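You operate a simulated robot arm through the tools that you are given. There is no shell and no other tool. Be economical: measure what you need, move in short steps, check, and stop when the job is done.

You are at the controls of a simulated robot arm. One attempt, no reset.

Task
Put things in order on the table. At the end: the white watch from the table stands where the yellow clothes peg stood; the polish dauber is in the grey felt bin; the yellow clothes peg from the table stands where the polish dauber stood; the clear grey tank stands where the white watch stood; the green sponge is on the orange saucer; whatever was shut is shut again. Leave all else as you found it, and nothing knocked over.

It is judged by the outcome, as a careful person would: the job done as asked, and still so three seconds after it is handed in. It fails if anything else is knocked over, pushed out of place, dropped, spilled or broken.

Robot
A 6-joint arm with a two-finger parallel gripper, fixed in place. Base frame: the origin is at the foot of the arm, x ahead of it, y to its left, z up; the work surface is at about z = 0.74. Readings come in m, degrees, newtons and seconds.
With the tool pointing down near the work surface it reaches from about 0.26 to 0.68 m from the base axis. Its first joint turns from -66.0 to 66.0 degrees. Payload 2.9 kg.
The tool frame sits at the grasp point between the pads (the TCP): z along the fingers, y along the line on which they close. The tips reach 0.03 m beyond it. Largest opening 0.11 m; finger width 0.02, thickness 0.01; the body of the gripper, 0.048 by 0.112 m, starts 0.055 m behind the TCP.
Orientation is that of the tool frame in the base frame, as a unit quaternion [w, x, y, z]. With the fingers straight down and closing along the base's y, the tool's x points along the base's -x, its y along +y and its z along -z.

Tools
- The arm moves only by the tool drive_tool. Its argument "moves" is a list of rows, each an object of numbers (a shift or turn left out is 0, a gripper value left out holds the last): "x", "y", "z": the shift along the base's x, y, z in units of 500 mm (1.0 is 500 mm); "rx", "ry", "rz": the turn, a rotation vector about the base's x, y, z in units of 45 degrees (1.0 is 45 degrees); "jaw": the gripper command, from -1 (shut) to 1 (fully open), values between in proportion. In form: [{"x": .., "y": .., "z": .., "rx": .., "ry": .., "rz": .., "jaw": ..}, ...]. A call has 1 to 8 rows; each row is the pose to reach, as a shift and turn from the pose commanded when the call began. A call with a number of a shift or a turn outside -1 to 1 is refused whole. A row lasts 0.2 s, in which the tool goes at most 0.05 m and 8.6 degrees; a call with a longer step from one row to the next is refused whole, and so is a gripper value outside its range. A pose out of reach is approached as far as the arm can. The call stops where the force on the tool passes 40 N (or 10 N more than at its start, if that is more) or the arm is blocked; 0.2 s more then pass. The fingers move at their own pace (about 0.108 m/s each) and stop on an object; they squeeze with about 37 N. The grip force told is the motor's: it shows also when the fingers shut on nothing. Time passes only in rows, and 0.2 s behind the last, so rows that repeat a pose let the fingers close. It gives the time, the measured TCP pose, the force on the tool (base axes), the opening and the grip force at its end, in the units of the frame above (readings bear some noise).
- Cameras (640 x 400 px; columns grow to the right, rows downward): "scene" is fixed at [0.0837, 0.4371, 1.3919]; the picture's right is [-0.69, -0.72, 0.00], its down [-0.36, 0.34, -0.87] and it looks along [0.63, -0.60, -0.50] (base axes); focal length 327 px, centre (320, 200). "wrist" rides on the gripper at [0.072, 0.017, -0.103] in the tool frame; the picture's right is [-0.23, 0.97, 0.00], its down [-0.76, -0.18, -0.62] and it looks along [-0.61, -0.14, 0.78] (tool axes); focal length 222 px, centre (320, 200). There is no depth. A picture from a camera that has moved, and an enlarged one, comes with that camera's place and axes in the base frame and with its lens.
- camera(camera): a new picture of that camera. It takes no simulated time.
- inspect(camera, box): a new picture of the part [left, top, right, bottom] of that camera's present view, enlarged. It takes no simulated time.
- sign_off(): hands the job in; it is judged then, once.

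Work in short steps. Places have to be worked out from the pictures, the camera data and where the tool is seen: move nearer, look again, correct. Check each grasp and each placing, and mend what went wrong. You have 120 turns and 84 pictures in all, those below and enlarged ones among them. Open the gripper and draw the arm clear of the work before you hand the job in, unless the task says otherwise; then end with one line.

The tools are called as a command line: name --argument value ..., lists and objects as JSON in quotes. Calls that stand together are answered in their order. drive_tool: Moves the arm, as the interface text tells. Its arguments: {"type":"object","properties":{"moves":{"type":"array"}},"required":["moves"]} The other tools are called the same way: camera (camera) takes a picture; inspect (camera, box) takes an enlarged picture of a part of a camera's view; sign_off () hands the job in.

At the start:

```text
time: 0.0
ee_pos: [0.3889, -0.1865, 1.1455]
ee_rot: [0.0, 0.001, 1.0, 0.001]
contact_force: [-0.3, 0.1, -0.1]
finger_gap: 0.1098
gripper_force: 0.1
```

scene: 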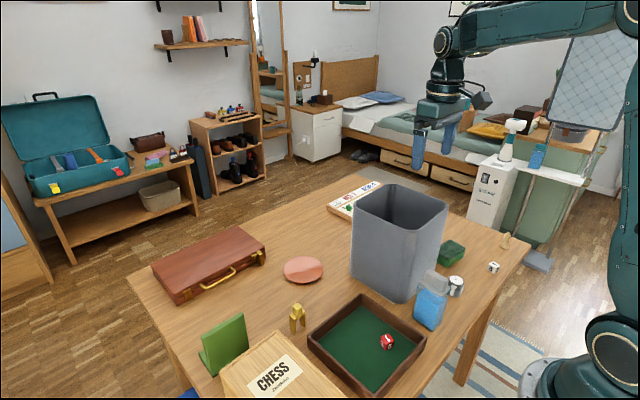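
wrist: 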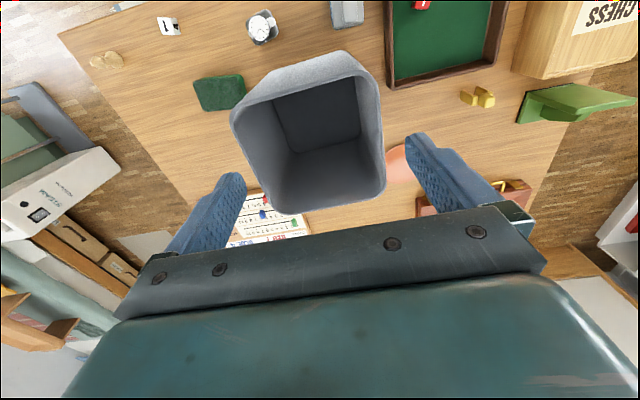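

I start with enlarged views of the table to identify the objects.

inspect --camera "scene" --box '[400, 220, 540, 340]'

inspect --camera "scene" --box '[140, 220, 440, 400]'

inspect --camera "wrist" --box '[60, 0, 400, 140]'

```text
3.33 times, centred on (470, 280) of scene
camera zoom: at [0.0837, 0.4371, 1.3919], right [-0.69, -0.72, 0.0], down [-0.36, 0.34, -0.87], along [0.63, -0.6, -0.5], focal length 1091 px, centre (-180, -67)
```

zoom: 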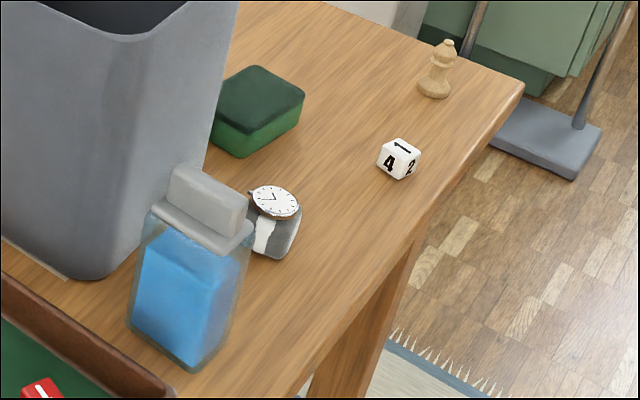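

```text
2.13 times, centred on (290, 310) of scene
camera zoom: at [0.0837, 0.4371, 1.3919], right [-0.69, -0.72, 0.0], down [-0.36, 0.34, -0.87], along [0.63, -0.6, -0.5], focal length 698 px, centre (384, -35)
```

zoom: 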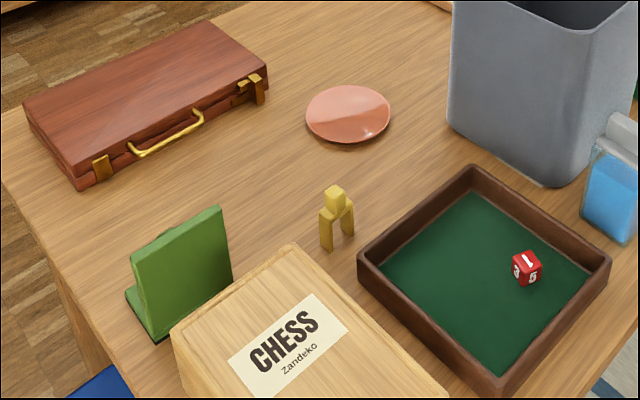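

```text
1.88 times, centred on (230, 70) of wrist
camera zoom: at [0.3172, -0.1711, 1.2485], right [0.23, 0.97, 0.0], down [0.76, -0.18, 0.62], along [0.61, -0.14, -0.78], focal length 418 px, centre (489, 445)
```

zoom: 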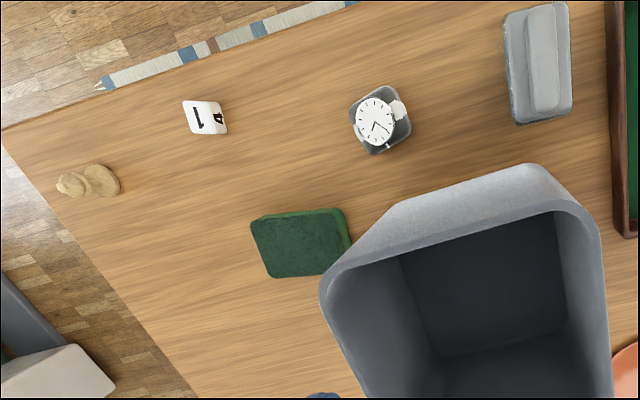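

The small wooden piece looks like a chess man, so the dauber is not plainly visible yet. I'll move left at height to look over the chess box side.

drive_tool --moves '[{"y": 0.1}, {"y": 0.2}, {"y": 0.3}, {"y": 0.4}, {"y": 0.5, "x": -0.05}, {"y": 0.6, "x": -0.1}, {"y": 0.7, "x": -0.15}, {"y": 0.78, "x": -0.2}]'

camera --camera "wrist"

camera --camera "scene"

```text
refused: row 5 steps farther than a row can; nothing moved
```

```text
78 pictures are left
camera wrist: at [0.3172, -0.1711, 1.2485], right [0.23, 0.97, 0.0], down [0.76, -0.18, 0.62], along [0.61, -0.14, -0.78], focal length 222 px, centre (320, 200)
```

wrist: 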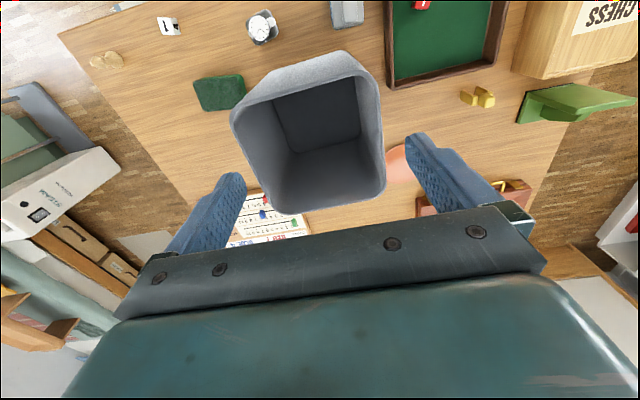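

```text
77 pictures are left
```

scene: 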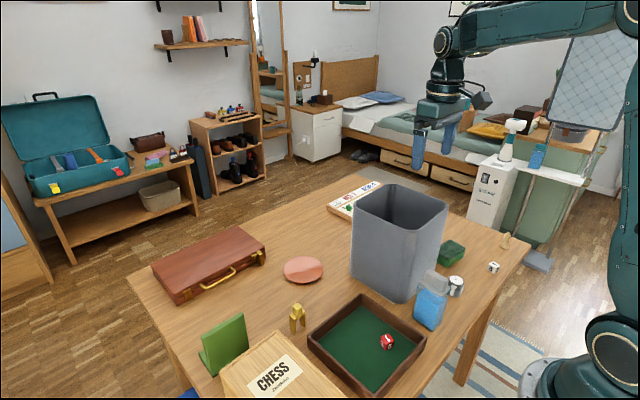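

The move was refused for step length; I retry with smaller steps.

drive_tool --moves '[{"y": 0.09}, {"y": 0.18}, {"y": 0.27}, {"y": 0.36}, {"y": 0.45, "x": -0.03}, {"y": 0.54, "x": -0.06}, {"y": 0.63, "x": -0.09}, {"y": 0.72, "x": -0.12}]'

camera --camera "wrist"

```text
time: 1.8
ee_pos: [0.3277, 0.1757, 1.1431]
ee_rot: [0.001, 0.0, 1.0, 0.001]
contact_force: [0.2, 0.1, 0.2]
finger_gap: 0.1102
gripper_force: 0.0
```

```text
76 pictures are left
camera wrist: at [0.2562, 0.1909, 1.2462], right [0.23, 0.97, 0.0], down [0.76, -0.18, 0.62], along [0.61, -0.14, -0.78], focal length 222 px, centre (320, 200)
```

wrist: 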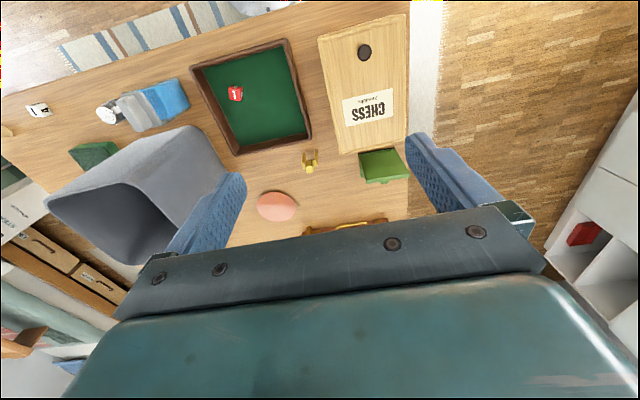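

The chess box shows a dark knob or notch: a lid. I enlarge it.

inspect --camera "wrist" --box '[270, 0, 450, 200]'

inspect --camera "scene" --box '[180, 300, 340, 400]'

```text
2.00 times, centred on (360, 100) of wrist
camera zoom: at [0.2562, 0.1909, 1.2462], right [0.23, 0.97, 0.0], down [0.76, -0.18, 0.62], along [0.61, -0.14, -0.78], focal length 444 px, centre (240, 400)
```

zoom: 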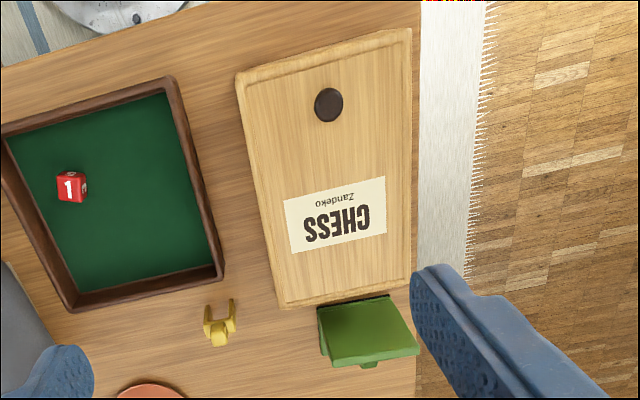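

```text
4.00 times, centred on (260, 350) of scene
camera zoom: at [0.0837, 0.4371, 1.3919], right [-0.69, -0.72, 0.0], down [-0.36, 0.34, -0.87], along [0.63, -0.6, -0.5], focal length 1309 px, centre (560, -400)
```

zoom: 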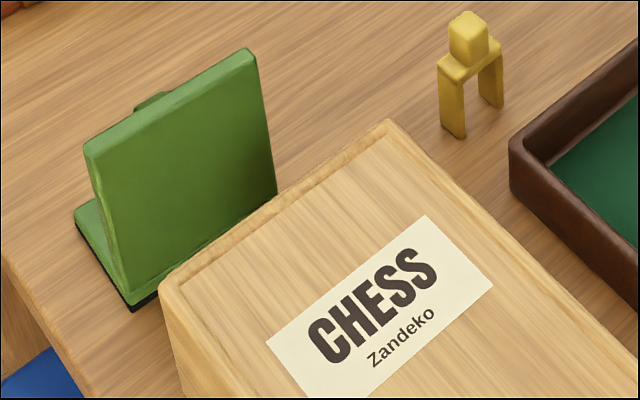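

The box has a sliding/lift lid with a dark knob. Also something pokes out behind the green panel; I turn the wrist camera round while moving ahead to look behind it.

drive_tool --moves '[{"x": 0.08, "rz": -0.16}, {"x": 0.16, "rz": -0.33}, {"x": 0.24, "rz": -0.5}, {"x": 0.32, "rz": -0.66}, {"x": 0.4, "rz": -0.83}, {"x": 0.45, "rz": -1.0}]'

drive_tool --moves '[{"rz": -0.16}, {"rz": -0.33}, {"rz": -0.5}, {"rz": -0.66}, {"rz": -0.83}, {"rz": -1.0}]'

drive_tool --moves '[{"rz": -0.16}, {"rz": -0.33}, {"rz": -0.5}, {"rz": -0.66}, {"rz": -0.83}, {"rz": -1.0}]'

camera --camera "wrist"

```text
time: 3.2
ee_pos: [0.5544, 0.1721, 1.1472]
ee_rot: [0.0, 0.384, 0.923, -0.001]
contact_force: [0.2, -0.5, -0.5]
finger_gap: 0.1103
gripper_force: 0.1
```

```text
time: 4.6
ee_pos: [0.5539, 0.1726, 1.147]
ee_rot: [0.001, 0.707, 0.707, 0.0]
contact_force: [-0.6, 0.3, -0.1]
finger_gap: 0.1098
gripper_force: 0.0
```

```text
time: 6.0
ee_pos: [0.5531, 0.1737, 1.1464]
ee_rot: [0.0, 0.924, 0.382, -0.001]
contact_force: [0.3, 0.6, 0.1]
finger_gap: 0.1097
gripper_force: 0.1
```

```text
73 pictures are left
camera wrist: at [0.618, 0.2106, 1.2494], right [0.53, -0.85, 0.0], down [-0.67, -0.41, 0.62], along [-0.53, -0.33, -0.78], focal length 222 px, centre (320, 200)
```

wrist: 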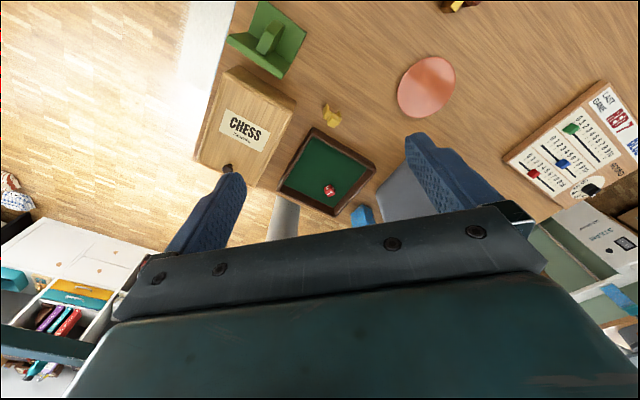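

inspect --camera "wrist" --box '[160, 0, 360, 200]'

inspect --camera "wrist" --box '[480, 60, 640, 230]'

```text
2.00 times, centred on (260, 100) of wrist
camera zoom: at [0.618, 0.2106, 1.2494], right [0.53, -0.85, 0.0], down [-0.67, -0.41, 0.62], along [-0.53, -0.33, -0.78], focal length 444 px, centre (440, 400)
```

zoom: 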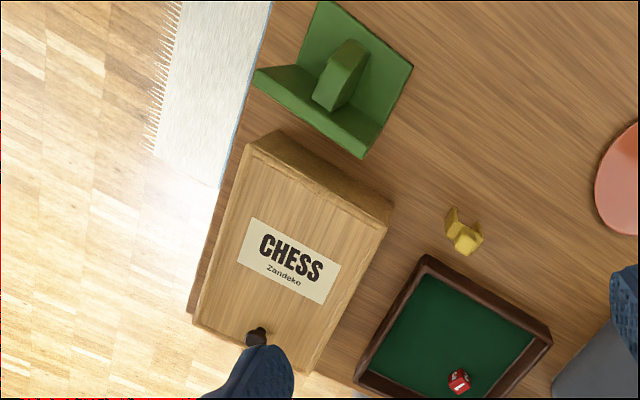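

```text
2.35 times, centred on (560, 145) of wrist
camera zoom: at [0.618, 0.2106, 1.2494], right [0.53, -0.85, 0.0], down [-0.67, -0.41, 0.62], along [-0.53, -0.33, -0.78], focal length 523 px, centre (-245, 329)
```

zoom: 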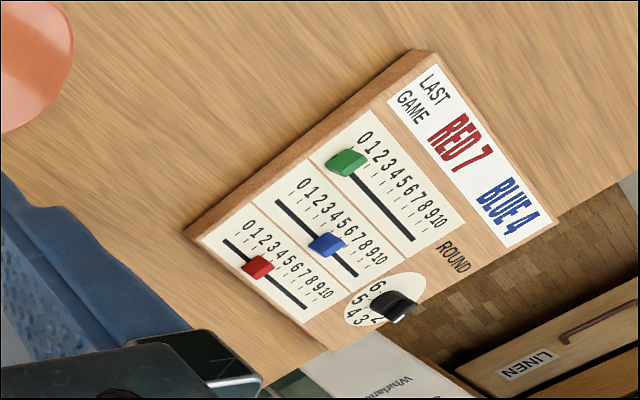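

The green thing is only a bookend; the dauber is most likely in the chess box with the sliding lid. I turn back and come lower over the box (knob judged at about (0.31, 0.25)).

drive_tool --moves '[{"x": -0.07, "rz": 0.16}, {"x": -0.14, "rz": 0.33}, {"x": -0.21, "rz": 0.5}, {"x": -0.28, "rz": 0.66}, {"x": -0.35, "rz": 0.83}, {"x": -0.42, "rz": 1.0}]'

drive_tool --moves '[{"z": -0.05, "rz": 0.16}, {"z": -0.1, "rz": 0.33}, {"z": -0.15, "rz": 0.5}, {"z": -0.2, "rz": 0.66}, {"z": -0.25, "rz": 0.83}, {"z": -0.3, "rz": 1.0}]'

drive_tool --moves '[{"rz": 0.16, "y": 0.02}, {"rz": 0.33, "y": 0.04}, {"rz": 0.5, "y": 0.06}, {"rz": 0.66, "y": 0.08}, {"rz": 0.83, "y": 0.1}, {"rz": 1.0, "y": 0.12}]'

camera --camera "wrist"

camera --camera "scene"

```text
time: 7.4
ee_pos: [0.3434, 0.1725, 1.1476]
ee_rot: [0.0, 0.706, 0.708, 0.0]
contact_force: [0.2, 0.3, 0.2]
finger_gap: 0.11
gripper_force: 0.0
```

```text
time: 8.8
ee_pos: [0.3439, 0.1738, 0.9975]
ee_rot: [0.0, 0.382, 0.924, 0.0]
contact_force: [-1.2, 0.1, -0.2]
finger_gap: 0.1101
gripper_force: 0.0
```

```text
time: 10.2
ee_pos: [0.3442, 0.2332, 0.9971]
ee_rot: [0.0, 0.0, 1.0, 0.0]
contact_force: [0.8, 0.0, -0.1]
finger_gap: 0.1101
gripper_force: 0.0
```

```text
70 pictures are left
camera wrist: at [0.2729, 0.2487, 1.0995], right [0.22, 0.97, 0.0], down [0.76, -0.18, 0.62], along [0.61, -0.14, -0.78], focal length 222 px, centre (320, 200)
```

wrist: 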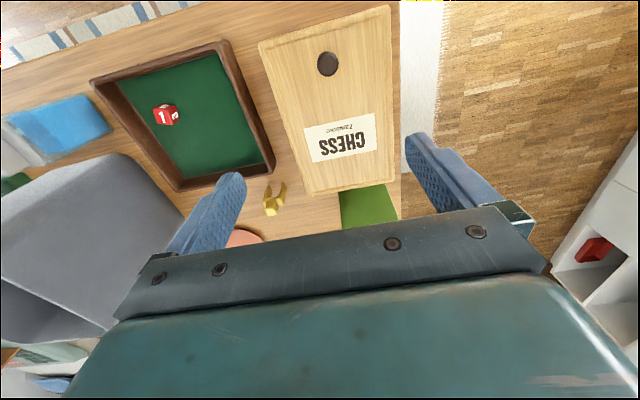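

```text
69 pictures are left
```

scene: 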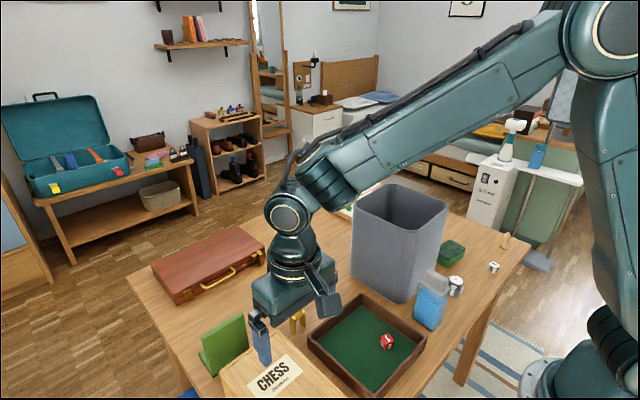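

inspect --camera "wrist" --box '[240, 0, 420, 110]'

inspect --camera "wrist" --box '[0, 60, 300, 260]'

```text
3.56 times, centred on (330, 55) of wrist
camera zoom: at [0.2729, 0.2487, 1.0995], right [0.22, 0.97, 0.0], down [0.76, -0.18, 0.62], along [0.61, -0.14, -0.78], focal length 790 px, centre (284, 716)
```

zoom: 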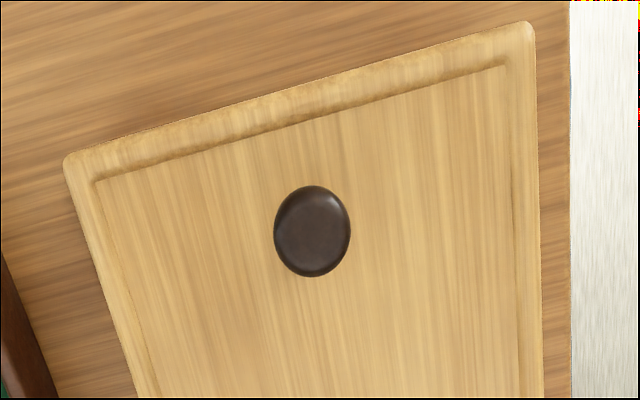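

```text
2.00 times, centred on (150, 160) of wrist
camera zoom: at [0.2729, 0.2487, 1.0995], right [0.22, 0.97, 0.0], down [0.76, -0.18, 0.62], along [0.61, -0.14, -0.78], focal length 444 px, centre (660, 280)
```

zoom: 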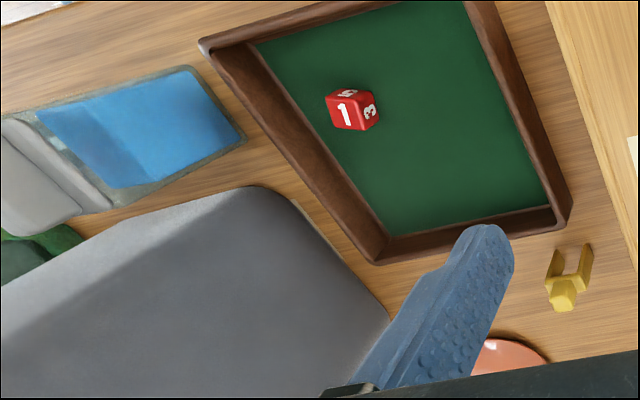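

Knob triangulates to about (0.307, 0.249), top near z 0.837, lid near 0.813. I go down over it with the fingers part open.

drive_tool --moves '[{"x": -0.074, "y": 0.032, "jaw": 0}, {"x": -0.074, "y": 0.032, "z": -0.08}, {"x": -0.074, "y": 0.032, "z": -0.16}, {"x": -0.074, "y": 0.032, "z": -0.22}]'

camera --camera "wrist"

```text
time: 11.2
ee_pos: [0.3046, 0.253, 0.8861]
ee_rot: [0.0, 0.0, 1.0, 0.0]
contact_force: [-0.1, 1.3, -0.6]
finger_gap: 0.0548
gripper_force: 0.1
```

```text
66 pictures are left
camera wrist: at [0.2343, 0.2692, 0.9875], right [0.23, 0.97, 0.0], down [0.76, -0.18, 0.62], along [0.61, -0.14, -0.78], focal length 222 px, centre (320, 200)
```

wrist: 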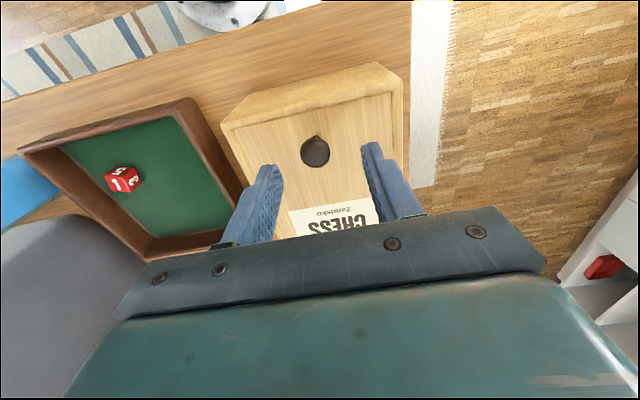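

inspect --camera "wrist" --box '[210, 50, 420, 240]'

```text
2.11 times, centred on (315, 145) of wrist
camera zoom: at [0.2343, 0.2692, 0.9875], right [0.23, 0.97, 0.0], down [0.76, -0.18, 0.62], along [0.61, -0.14, -0.78], focal length 468 px, centre (330, 316)
```

zoom: 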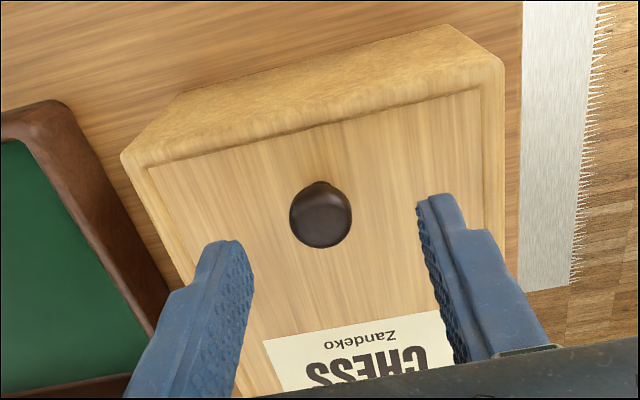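

I lower around the knob and close on it, then test.

drive_tool --moves '[{"y": -0.006, "z": -0.035}, {"y": -0.006, "z": -0.068}, {"y": -0.006, "z": -0.068, "jaw": -1}, {"y": -0.006, "z": -0.068, "jaw": -1}, {"y": -0.006, "z": -0.068, "jaw": -1}]'

camera --camera "wrist"

```text
time: 12.4
ee_pos: [0.3075, 0.25, 0.8514]
ee_rot: [0.001, -0.001, 1.0, 0.001]
contact_force: [0.0, 3.6, 9.4]
finger_gap: 0.0206
gripper_force: 36.8
```

```text
64 pictures are left
camera wrist: at [0.2364, 0.2655, 0.9541], right [0.23, 0.97, 0.0], down [0.76, -0.18, 0.62], along [0.61, -0.14, -0.78], focal length 222 px, centre (320, 200)
```

wrist: 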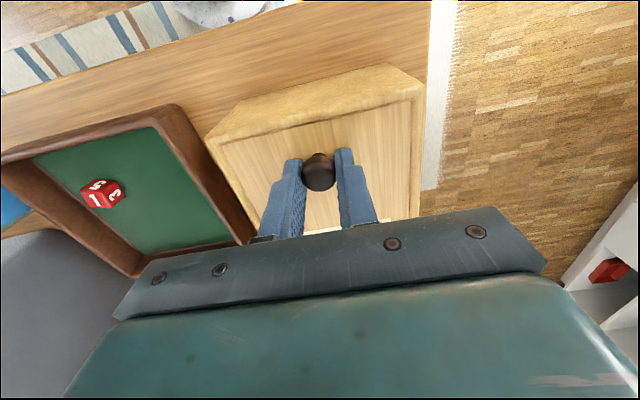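

Knob is held (gap 20.6 mm). I try a small lift of 8 mm and look.

drive_tool --moves '[{"z": 0.008}, {"z": 0.016}]'

inspect --camera "wrist" --box '[190, 50, 440, 240]'

```text
time: 13.0
ee_pos: [0.3056, 0.2475, 0.8582]
ee_rot: [-0.001, 0.001, 1.0, -0.001]
contact_force: [0.3, 0.3, -9.0]
finger_gap: 0.0206
gripper_force: 37.1
```

```text
2.11 times, centred on (315, 145) of wrist
camera zoom: at [0.235, 0.2629, 0.962], right [0.23, 0.97, 0.0], down [0.76, -0.18, 0.62], along [0.61, -0.14, -0.78], focal length 468 px, centre (330, 316)
```

zoom: 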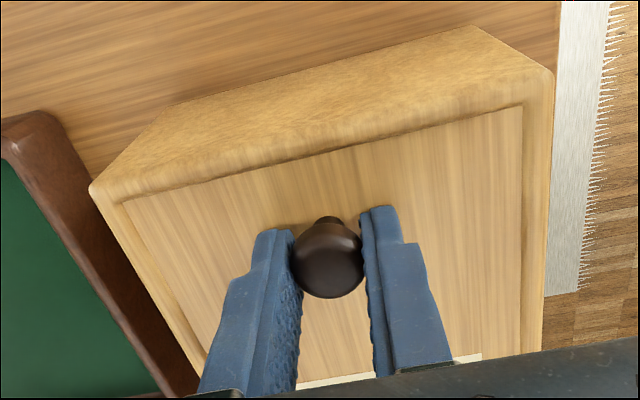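

The lid doesn't part from the box when lifted, so it slides. I lower again and pull gently towards the base by 15 mm.

drive_tool --moves '[{"z": -0.008}, {"z": -0.014}, {"z": -0.014, "x": -0.015}, {"z": -0.014, "x": -0.03}]'

inspect --camera "wrist" --box '[190, 50, 440, 240]'

inspect --camera "scene" --box '[180, 300, 340, 400]'

```text
time: 14.0
ee_pos: [0.2913, 0.2458, 0.8531]
ee_rot: [0.0, 0.0, 1.0, 0.0]
contact_force: [-0.3, -0.2, -8.3]
finger_gap: 0.0209
gripper_force: 37.3
```

```text
2.11 times, centred on (315, 145) of wrist
camera zoom: at [0.2205, 0.2619, 0.9552], right [0.23, 0.97, 0.0], down [0.76, -0.18, 0.62], along [0.61, -0.14, -0.78], focal length 468 px, centre (330, 316)
```

zoom: 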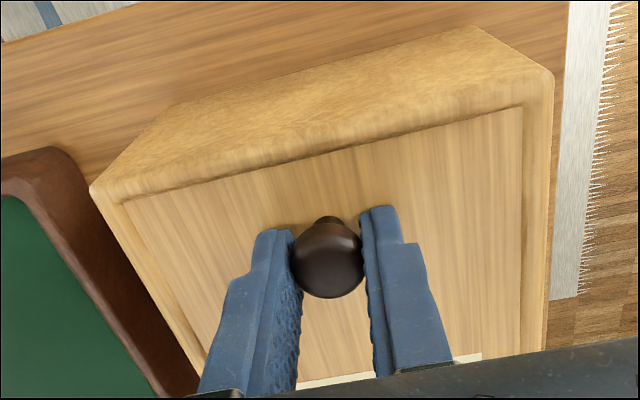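

```text
4.00 times, centred on (260, 350) of scene
camera zoom: at [0.0838, 0.4371, 1.3918], right [-0.69, -0.72, 0.0], down [-0.36, 0.34, -0.87], along [0.63, -0.6, -0.5], focal length 1309 px, centre (560, -400)
```

zoom: 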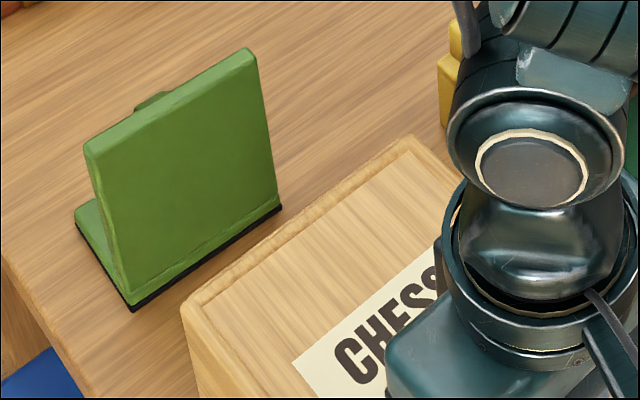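

The whole box came along because it was still hanging from the knob (−8 N). I move it back the 15 mm and set it fully down.

drive_tool --moves '[{"x": 0.015, "z": 0.004}, {"x": 0.03, "z": 0.004, "y": 0.006}, {"x": 0.032, "y": 0.006, "z": -0.004}, {"x": 0.032, "y": 0.006, "z": -0.01}]'

inspect --camera "scene" --box '[180, 300, 340, 400]'

```text
time: 15.1
ee_pos: [0.3099, 0.2502, 0.8513]
ee_rot: [0.003, -0.001, 1.0, 0.002]
contact_force: [0.0, -3.1, 3.7]
finger_gap: 0.0207
gripper_force: 37.4
stopped in row 4: the force on the tool passed its limit (the readings are from after the stop); the commanded pose is now the measured one
```

```text
4.00 times, centred on (260, 350) of scene
camera zoom: at [0.0837, 0.437, 1.3919], right [-0.69, -0.72, 0.0], down [-0.36, 0.34, -0.87], along [0.63, -0.6, -0.5], focal length 1309 px, centre (560, -400)
```

zoom: 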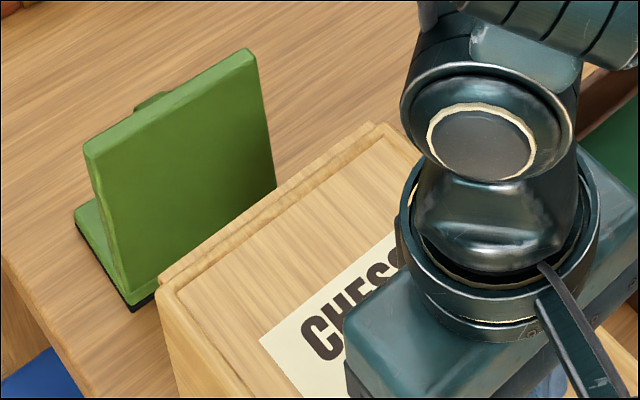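

The picture now shows a step at the far edge. I look closer before moving on.

inspect --camera "scene" --box '[210, 325, 290, 400]'

camera --camera "wrist"

```text
5.33 times, centred on (250, 362) of scene
camera zoom: at [0.0837, 0.437, 1.3919], right [-0.69, -0.72, 0.0], down [-0.36, 0.34, -0.87], along [0.63, -0.6, -0.5], focal length 1746 px, centre (693, -667)
```

zoom: 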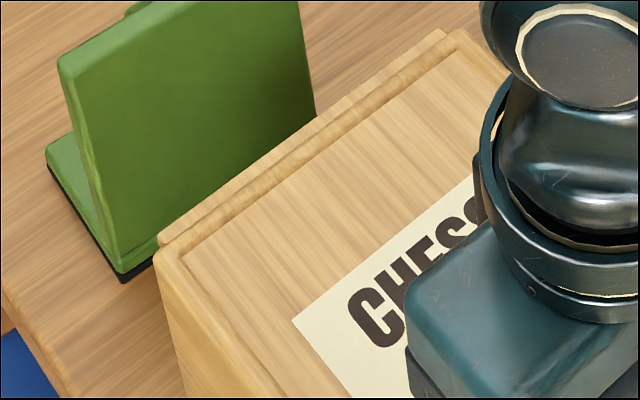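

```text
58 pictures are left
camera wrist: at [0.2387, 0.2659, 0.9536], right [0.23, 0.97, 0.01], down [0.76, -0.18, 0.63], along [0.61, -0.14, -0.78], focal length 222 px, centre (320, 200)
```

wrist: 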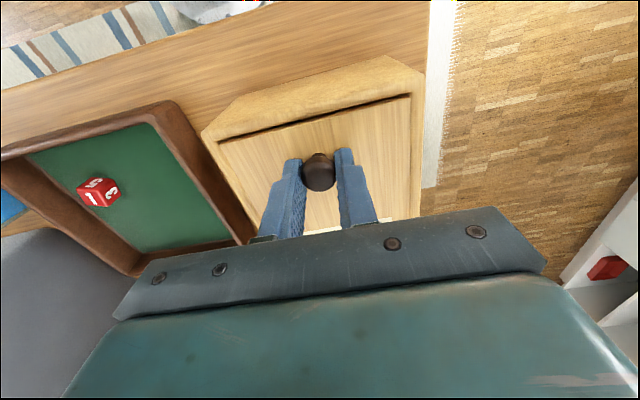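

A gap has opened behind the knob: the lid slides towards +x, under the far rim, and the bookend (plate at about x 0.527, gap ≈4 cm) is in its way. I release the knob, and will set the bookend aside for a while, then put it back precisely.

drive_tool --moves '[{"jaw": 0}, {"jaw": 0}, {"z": 0.08, "jaw": 0}, {"z": 0.17, "jaw": 1}, {"z": 0.26, "x": 0.04}, {"z": 0.3, "x": 0.12}, {"z": 0.3, "x": 0.2}, {"z": 0.3, "x": 0.24, "y": 0.05}]'

camera --camera "wrist"

inspect --camera "scene" --box '[180, 300, 340, 400]'

```text
time: 16.9
ee_pos: [0.4326, 0.2799, 1.0034]
ee_rot: [0.003, 0.0, 1.0, 0.003]
contact_force: [0.2, 0.0, -0.1]
finger_gap: 0.1098
gripper_force: 0.2
```

```text
57 pictures are left
camera wrist: at [0.3609, 0.2946, 1.1047], right [0.23, 0.97, 0.01], down [0.76, -0.18, 0.63], along [0.61, -0.14, -0.78], focal length 222 px, centre (320, 200)
```

wrist: 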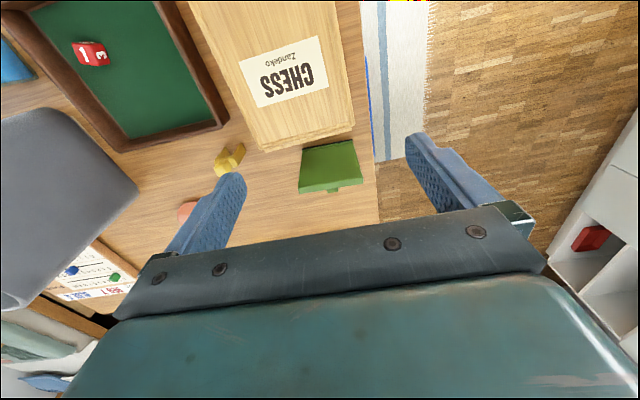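

```text
4.00 times, centred on (260, 350) of scene
camera zoom: at [0.0838, 0.437, 1.3919], right [-0.69, -0.72, 0.0], down [-0.36, 0.34, -0.87], along [0.63, -0.6, -0.5], focal length 1309 px, centre (560, -400)
```

zoom: 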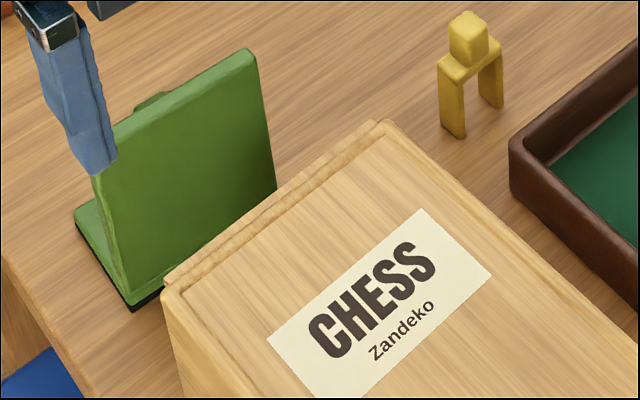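

The box is within about a millimetre of its place. The bookend plate is at x≈0.534, y 0.224–0.310; I come down with the open fingers on either side of it, stopping halfway to check.

drive_tool --moves '[{"x": 0.08, "y": -0.01}, {"x": 0.16, "y": -0.024}, {"x": 0.203, "y": -0.024, "z": -0.06}, {"x": 0.203, "y": -0.024, "z": -0.14}, {"x": 0.203, "y": -0.024, "z": -0.2}]'

camera --camera "wrist"

inspect --camera "scene" --box '[160, 270, 320, 370]'

```text
time: 18.1
ee_pos: [0.5324, 0.266, 0.9045]
ee_rot: [0.003, 0.0, 1.0, 0.003]
contact_force: [0.7, -0.4, -0.4]
finger_gap: 0.1099
gripper_force: 0.1
```

```text
55 pictures are left
camera wrist: at [0.4599, 0.2811, 1.0065], right [0.23, 0.97, 0.01], down [0.76, -0.18, 0.63], along [0.61, -0.14, -0.78], focal length 222 px, centre (320, 200)
```

wrist: 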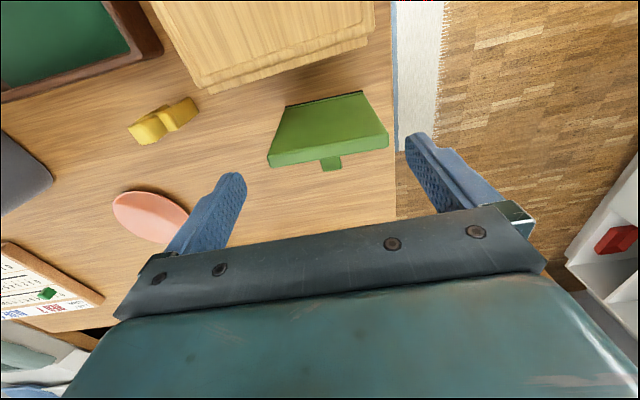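

```text
4.00 times, centred on (240, 320) of scene
camera zoom: at [0.0837, 0.4371, 1.3919], right [-0.69, -0.72, 0.0], down [-0.36, 0.34, -0.87], along [0.63, -0.6, -0.5], focal length 1309 px, centre (640, -280)
```

zoom: 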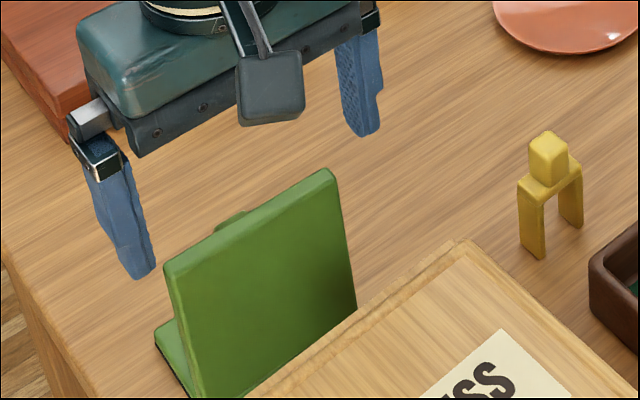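

Aligned within 3 mm; I go down and close.

drive_tool --moves '[{"x": 0.003, "y": 0.006, "z": -0.07}, {"x": 0.003, "y": 0.006, "z": -0.145}, {"x": 0.003, "y": 0.006, "z": -0.145, "jaw": 0.5}, {"x": 0.003, "y": 0.006, "z": -0.145, "jaw": -1}, {"x": 0.003, "y": 0.006, "z": -0.145, "jaw": -1}]'

camera --camera "wrist"

```text
time: 19.3
ee_pos: [0.5317, 0.2672, 0.832]
ee_rot: [0.004, 0.0, 1.0, 0.003]
contact_force: [-1.6, 5.7, 1.6]
finger_gap: 0.0903
gripper_force: 37.2
```

```text
53 pictures are left
camera wrist: at [0.4598, 0.2833, 0.9341], right [0.23, 0.97, 0.01], down [0.76, -0.18, 0.63], along [0.61, -0.14, -0.78], focal length 222 px, centre (320, 200)
```

wrist: 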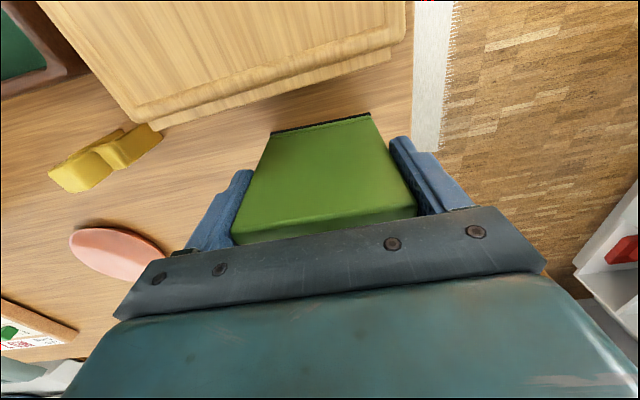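

Bookend held (gap 90 mm). I lift it 3 cm and carry it to about (0.60, 0.12), free table.

drive_tool --moves '[{"z": 0.06}, {"z": 0.06, "x": 0.06}, {"z": 0.06, "x": 0.13, "y": -0.04}, {"z": 0.06, "x": 0.13, "y": -0.13}, {"z": 0.06, "x": 0.13, "y": -0.22}, {"z": 0.06, "x": 0.13, "y": -0.29}, {"z": 0.02, "x": 0.13, "y": -0.29}, {"z": 0.002, "x": 0.13, "y": -0.29}]'

camera --camera "scene"

```text
time: 21.1
ee_pos: [0.5987, 0.1217, 0.8304]
ee_rot: [0.004, -0.001, 1.0, 0.002]
contact_force: [-8.5, 0.5, 8.2]
finger_gap: 0.09
gripper_force: 37.0
```

```text
52 pictures are left
```

scene: 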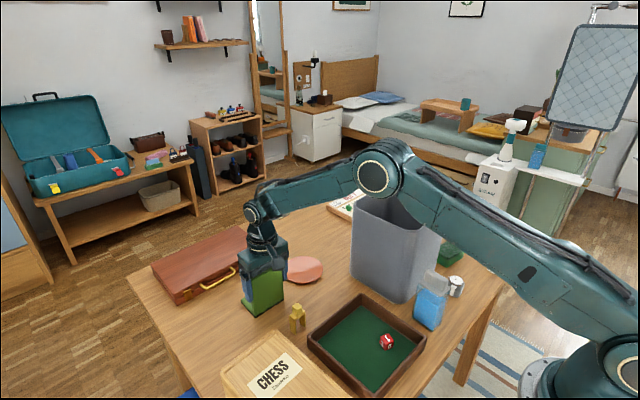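

It rests on the table. I open, rise, and go back to the knob.

drive_tool --moves '[{"jaw": 1}, {"jaw": 1}, {"z": 0.07}, {"z": 0.15}, {"z": 0.24}, {"z": 0.24, "x": -0.09}, {"z": 0.24, "x": -0.17, "y": 0.04}, {"z": 0.24, "x": -0.25, "y": 0.08}]'

drive_tool --moves '[{"x": -0.07, "y": 0.04, "jaw": 0}, {"x": -0.14, "y": 0.08}, {"x": -0.21, "y": 0.12}, {"x": -0.28, "y": 0.15}, {"x": -0.325, "y": 0.175}, {"x": -0.325, "y": 0.175, "z": -0.07}, {"x": -0.325, "y": 0.175, "z": -0.12}]'

camera --camera "wrist"

inspect --camera "scene" --box '[180, 230, 340, 330]'

```text
time: 22.9
ee_pos: [0.4703, 0.1582, 0.9475]
ee_rot: [0.004, 0.001, 1.0, 0.002]
contact_force: [-0.3, 0.0, -0.5]
finger_gap: 0.1095
gripper_force: 0.1
```

```text
time: 24.5
ee_pos: [0.3121, 0.2489, 0.8913]
ee_rot: [0.003, -0.001, 1.0, 0.003]
contact_force: [-0.4, 1.1, 1.1]
finger_gap: 0.0551
gripper_force: 0.0
```

```text
51 pictures are left
camera wrist: at [0.2393, 0.2637, 0.9941], right [0.23, 0.97, 0.01], down [0.76, -0.18, 0.63], along [0.61, -0.14, -0.78], focal length 222 px, centre (320, 200)
```

wrist: 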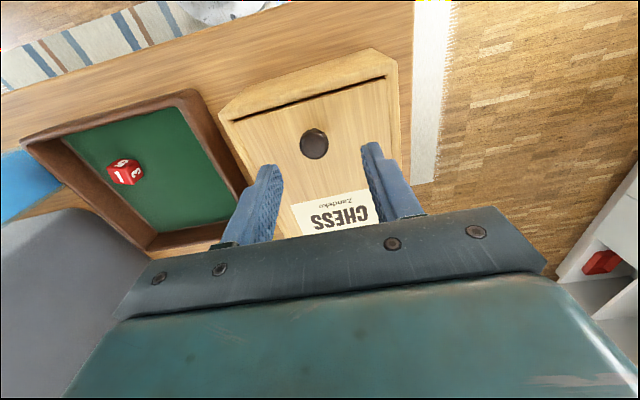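

```text
4.00 times, centred on (260, 280) of scene
camera zoom: at [0.0837, 0.4371, 1.3919], right [-0.69, -0.72, 0.0], down [-0.36, 0.34, -0.87], along [0.63, -0.6, -0.5], focal length 1309 px, centre (560, -120)
```

zoom: 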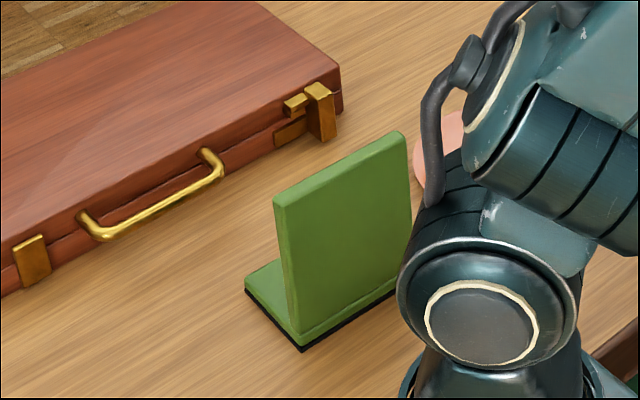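

Bookend stands safely. I grip the knob again lightly above the lid and push +x in steps.

drive_tool --moves '[{"y": -0.004, "z": -0.04}, {"y": -0.004, "z": -0.075}, {"y": -0.004, "z": -0.075, "jaw": -1}, {"y": -0.004, "z": -0.075, "jaw": -1}, {"y": -0.004, "z": -0.075, "x": 0.02}, {"y": -0.004, "z": -0.075, "x": 0.04}]'

camera --camera "wrist"

```text
time: 25.9
ee_pos: [0.331, 0.247, 0.8535]
ee_rot: [0.006, 0.001, 1.0, 0.003]
contact_force: [-0.1, -7.2, 26.1]
finger_gap: 0.0205
gripper_force: 36.7
```

```text
49 pictures are left
camera wrist: at [0.2599, 0.263, 0.956], right [0.23, 0.97, 0.01], down [0.75, -0.18, 0.63], along [0.61, -0.14, -0.78], focal length 222 px, centre (320, 200)
```

wrist: 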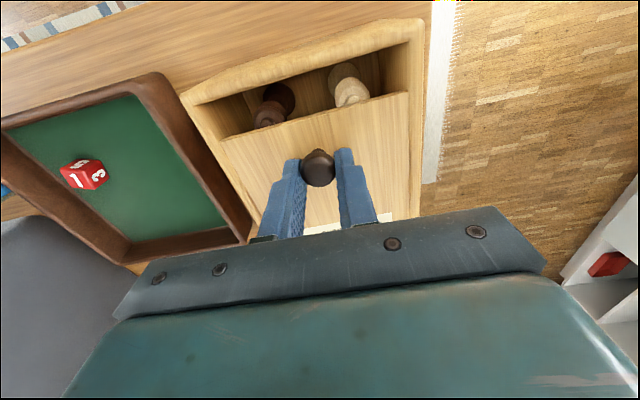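

The lid opens and items are visible. I ease the downward press a bit and push on another 8 cm.

drive_tool --moves '[{"z": 0.004}, {"z": 0.004, "x": 0.04}, {"z": 0.004, "x": 0.08}, {"z": 0.004, "x": 0.12}, {"z": 0.004, "x": 0.16}]'

camera --camera "wrist"

inspect --camera "scene" --box '[180, 260, 340, 400]'

```text
time: 27.1
ee_pos: [0.4114, 0.2496, 0.8533]
ee_rot: [0.003, 0.0, 1.0, 0.002]
contact_force: [0.2, -0.1, -0.4]
finger_gap: 0.0208
gripper_force: 37.3
```

```text
48 pictures are left
camera wrist: at [0.3396, 0.2652, 0.9563], right [0.23, 0.97, 0.01], down [0.76, -0.18, 0.63], along [0.61, -0.14, -0.78], focal length 222 px, centre (320, 200)
```

wrist: 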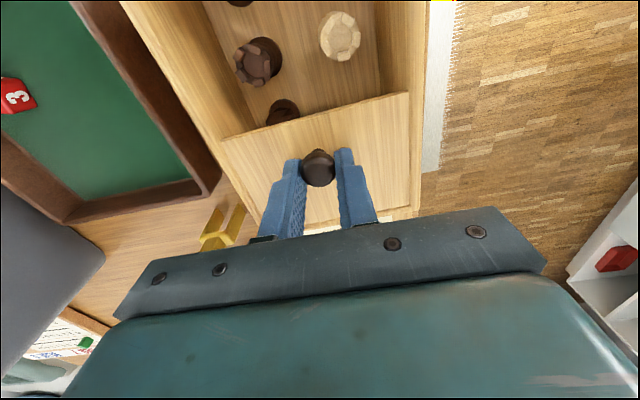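

```text
2.86 times, centred on (260, 330) of scene
camera zoom: at [0.0838, 0.4371, 1.3918], right [-0.69, -0.72, 0.0], down [-0.36, 0.34, -0.87], along [0.63, -0.6, -0.5], focal length 935 px, centre (491, -171)
```

zoom: 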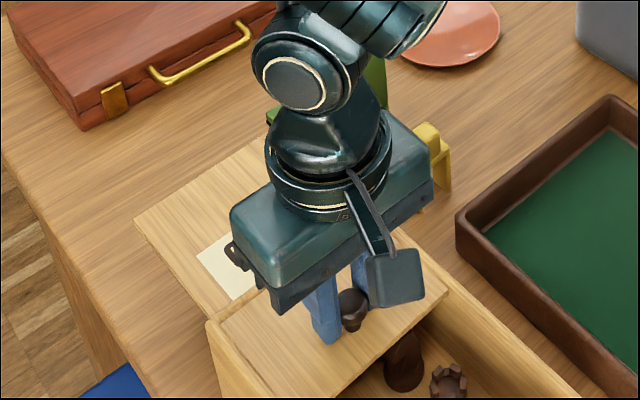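

Chess men inside so far. I push 4 cm more, release, rise and look inside.

drive_tool --moves '[{"x": 0.04}, {"x": 0.08}, {"x": 0.08, "jaw": 0}, {"x": 0.08, "jaw": 0}, {"x": 0.08, "z": 0.08}, {"x": 0.02, "z": 0.15}, {"x": -0.06, "z": 0.2}, {"x": -0.12, "z": 0.25}]'

camera --camera "wrist"

```text
time: 28.9
ee_pos: [0.3494, 0.2462, 0.9777]
ee_rot: [0.003, 0.001, 1.0, 0.002]
contact_force: [0.0, 1.1, -0.2]
finger_gap: 0.055
gripper_force: 0.1
```

```text
46 pictures are left
camera wrist: at [0.2779, 0.2604, 1.0805], right [0.23, 0.97, 0.01], down [0.76, -0.18, 0.63], along [0.61, -0.14, -0.78], focal length 222 px, centre (320, 200)
```

wrist: 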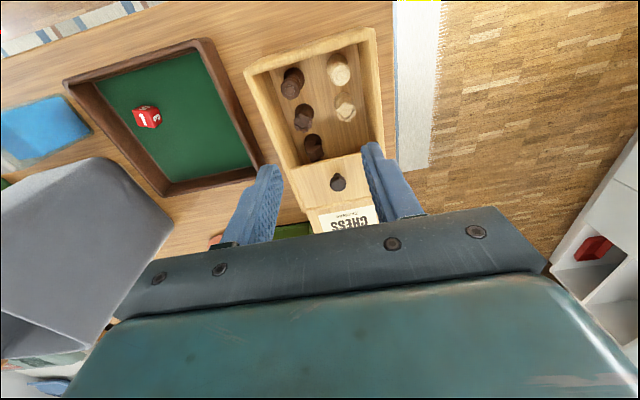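

inspect --camera "wrist" --box '[240, 20, 400, 200]'

inspect --camera "scene" --box '[240, 320, 340, 400]'

```text
2.22 times, centred on (320, 110) of wrist
camera zoom: at [0.2779, 0.2604, 1.0805], right [0.23, 0.97, 0.01], down [0.76, -0.18, 0.63], along [0.61, -0.14, -0.78], focal length 494 px, centre (320, 400)
```

zoom: 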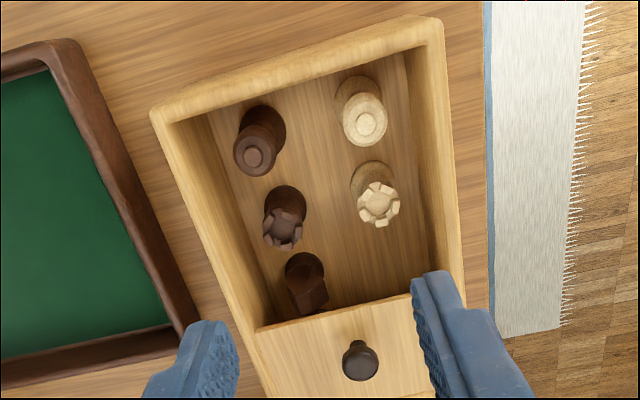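

```text
5.00 times, centred on (290, 360) of scene
camera zoom: at [0.0837, 0.4371, 1.3919], right [-0.69, -0.72, 0.0], down [-0.36, 0.34, -0.87], along [0.63, -0.6, -0.5], focal length 1636 px, centre (470, -600)
```

zoom: 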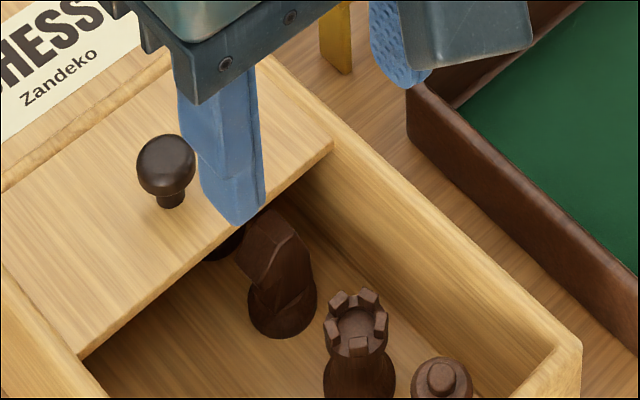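

Something dark is still hidden beneath the lid behind the knight. I grip the knob again and push it further until it stops.

drive_tool --moves '[{"x": 0.08, "y": 0.006}, {"x": 0.16, "y": 0.006, "z": -0.03}, {"x": 0.204, "y": 0.006, "z": -0.09}, {"x": 0.204, "y": 0.006, "z": -0.17}, {"x": 0.204, "y": 0.006, "z": -0.243}, {"x": 0.204, "y": 0.006, "z": -0.243, "jaw": -1}, {"x": 0.204, "y": 0.006, "z": -0.243, "jaw": -1}]'

drive_tool --moves '[{"x": 0.015}, {"x": 0.03}, {"x": 0.03, "jaw": 0}, {"x": 0.03, "jaw": 0}, {"x": 0.03, "z": 0.07}, {"x": 0.03, "z": 0.15}, {"x": 0.03, "z": 0.24}, {"x": -0.05, "z": 0.28, "y": -0.04}]'

drive_tool --moves '[{"x": -0.08}, {"x": -0.16}, {"x": -0.16, "y": -0.08}, {"x": -0.16, "y": -0.16}]'

camera --camera "wrist"

inspect --camera "scene" --box '[200, 300, 340, 400]'

```text
time: 30.5
ee_pos: [0.4564, 0.2488, 0.8584]
ee_rot: [0.004, 0.001, 1.0, 0.001]
contact_force: [0.1, -1.9, -0.3]
finger_gap: 0.0203
gripper_force: 37.3
```

```text
time: 32.3
ee_pos: [0.4269, 0.2317, 0.9999]
ee_rot: [0.004, 0.001, 1.0, 0.002]
contact_force: [-0.5, -0.8, 0.4]
finger_gap: 0.0552
gripper_force: 0.0
```

```text
time: 33.3
ee_pos: [0.347, 0.1531, 0.9981]
ee_rot: [0.004, 0.0, 1.0, 0.002]
contact_force: [-0.1, -0.7, -0.2]
finger_gap: 0.0552
gripper_force: 0.0
```

```text
43 pictures are left
camera wrist: at [0.2761, 0.1683, 1.1], right [0.23, 0.97, 0.01], down [0.76, -0.18, 0.63], along [0.61, -0.14, -0.78], focal length 222 px, centre (320, 200)
```

wrist: 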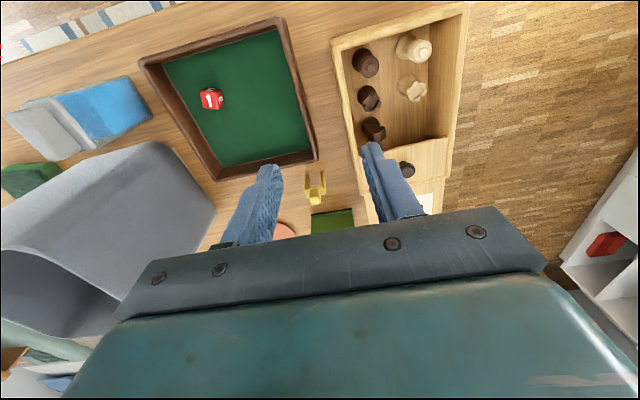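

```text
4.00 times, centred on (270, 350) of scene
camera zoom: at [0.0837, 0.4371, 1.3919], right [-0.69, -0.72, 0.0], down [-0.36, 0.34, -0.87], along [0.63, -0.6, -0.5], focal length 1309 px, centre (520, -400)
```

zoom: 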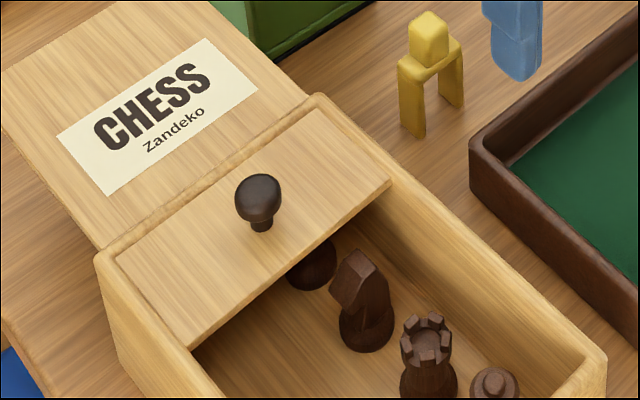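

There is a fourth dark item under the lid. I take a closer look at the wooden piece at the far table corner for comparison, too.

inspect --camera "scene" --box '[485, 225, 525, 255]'

drive_tool --moves '[{"y": 0.09}, {"x": 0.08, "y": 0.19}, {"x": 0.16, "y": 0.193}, {"x": 0.235, "y": 0.193, "z": -0.05}, {"x": 0.24, "y": 0.193, "z": -0.13}, {"x": 0.24, "y": 0.193, "z": -0.21}, {"x": 0.24, "y": 0.193, "z": -0.28}]'

drive_tool --moves '[{"z": -0.005, "jaw": -1}, {"z": -0.005, "jaw": -1}, {"z": -0.005, "jaw": -1, "x": 0.02}, {"z": -0.005, "jaw": -1, "x": 0.04}, {"z": -0.005, "jaw": -1, "x": 0.05}]'

camera --camera "wrist"

```text
13.33 times, centred on (505, 240) of scene
camera zoom: at [0.0837, 0.4371, 1.3919], right [-0.69, -0.72, 0.0], down [-0.36, 0.34, -0.87], along [0.63, -0.6, -0.5], focal length 4364 px, centre (-2147, -333)
```

zoom: 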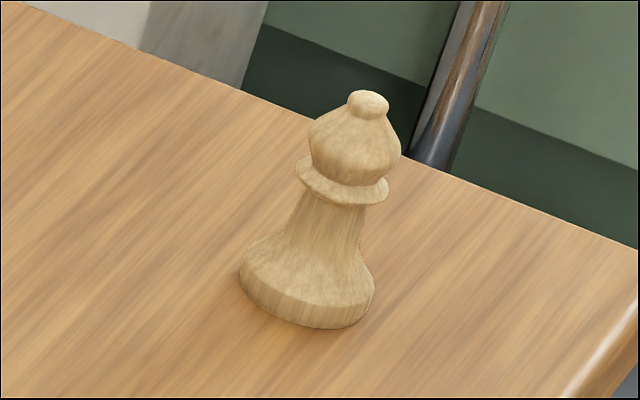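

```text
refused: row 2 steps farther than a row can; nothing moved
```

```text
time: 34.5
ee_pos: [0.372, 0.1513, 0.9966]
ee_rot: [0.004, 0.001, 1.0, 0.003]
contact_force: [0.2, -1.0, -0.2]
finger_gap: 0.0001
gripper_force: 37.3
```

```text
40 pictures are left
camera wrist: at [0.3007, 0.1665, 1.0978], right [0.23, 0.97, 0.01], down [0.76, -0.18, 0.63], along [0.61, -0.14, -0.78], focal length 222 px, centre (320, 200)
```

wrist: 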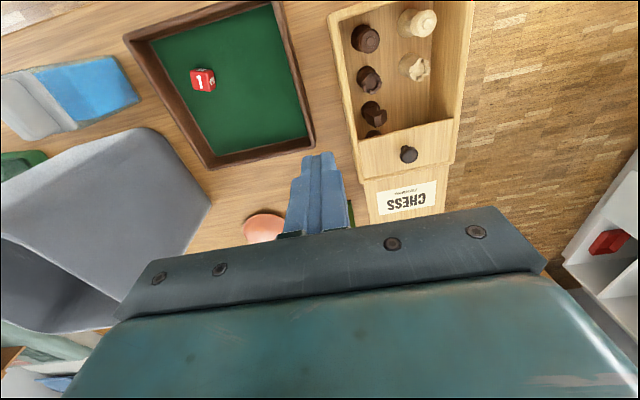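

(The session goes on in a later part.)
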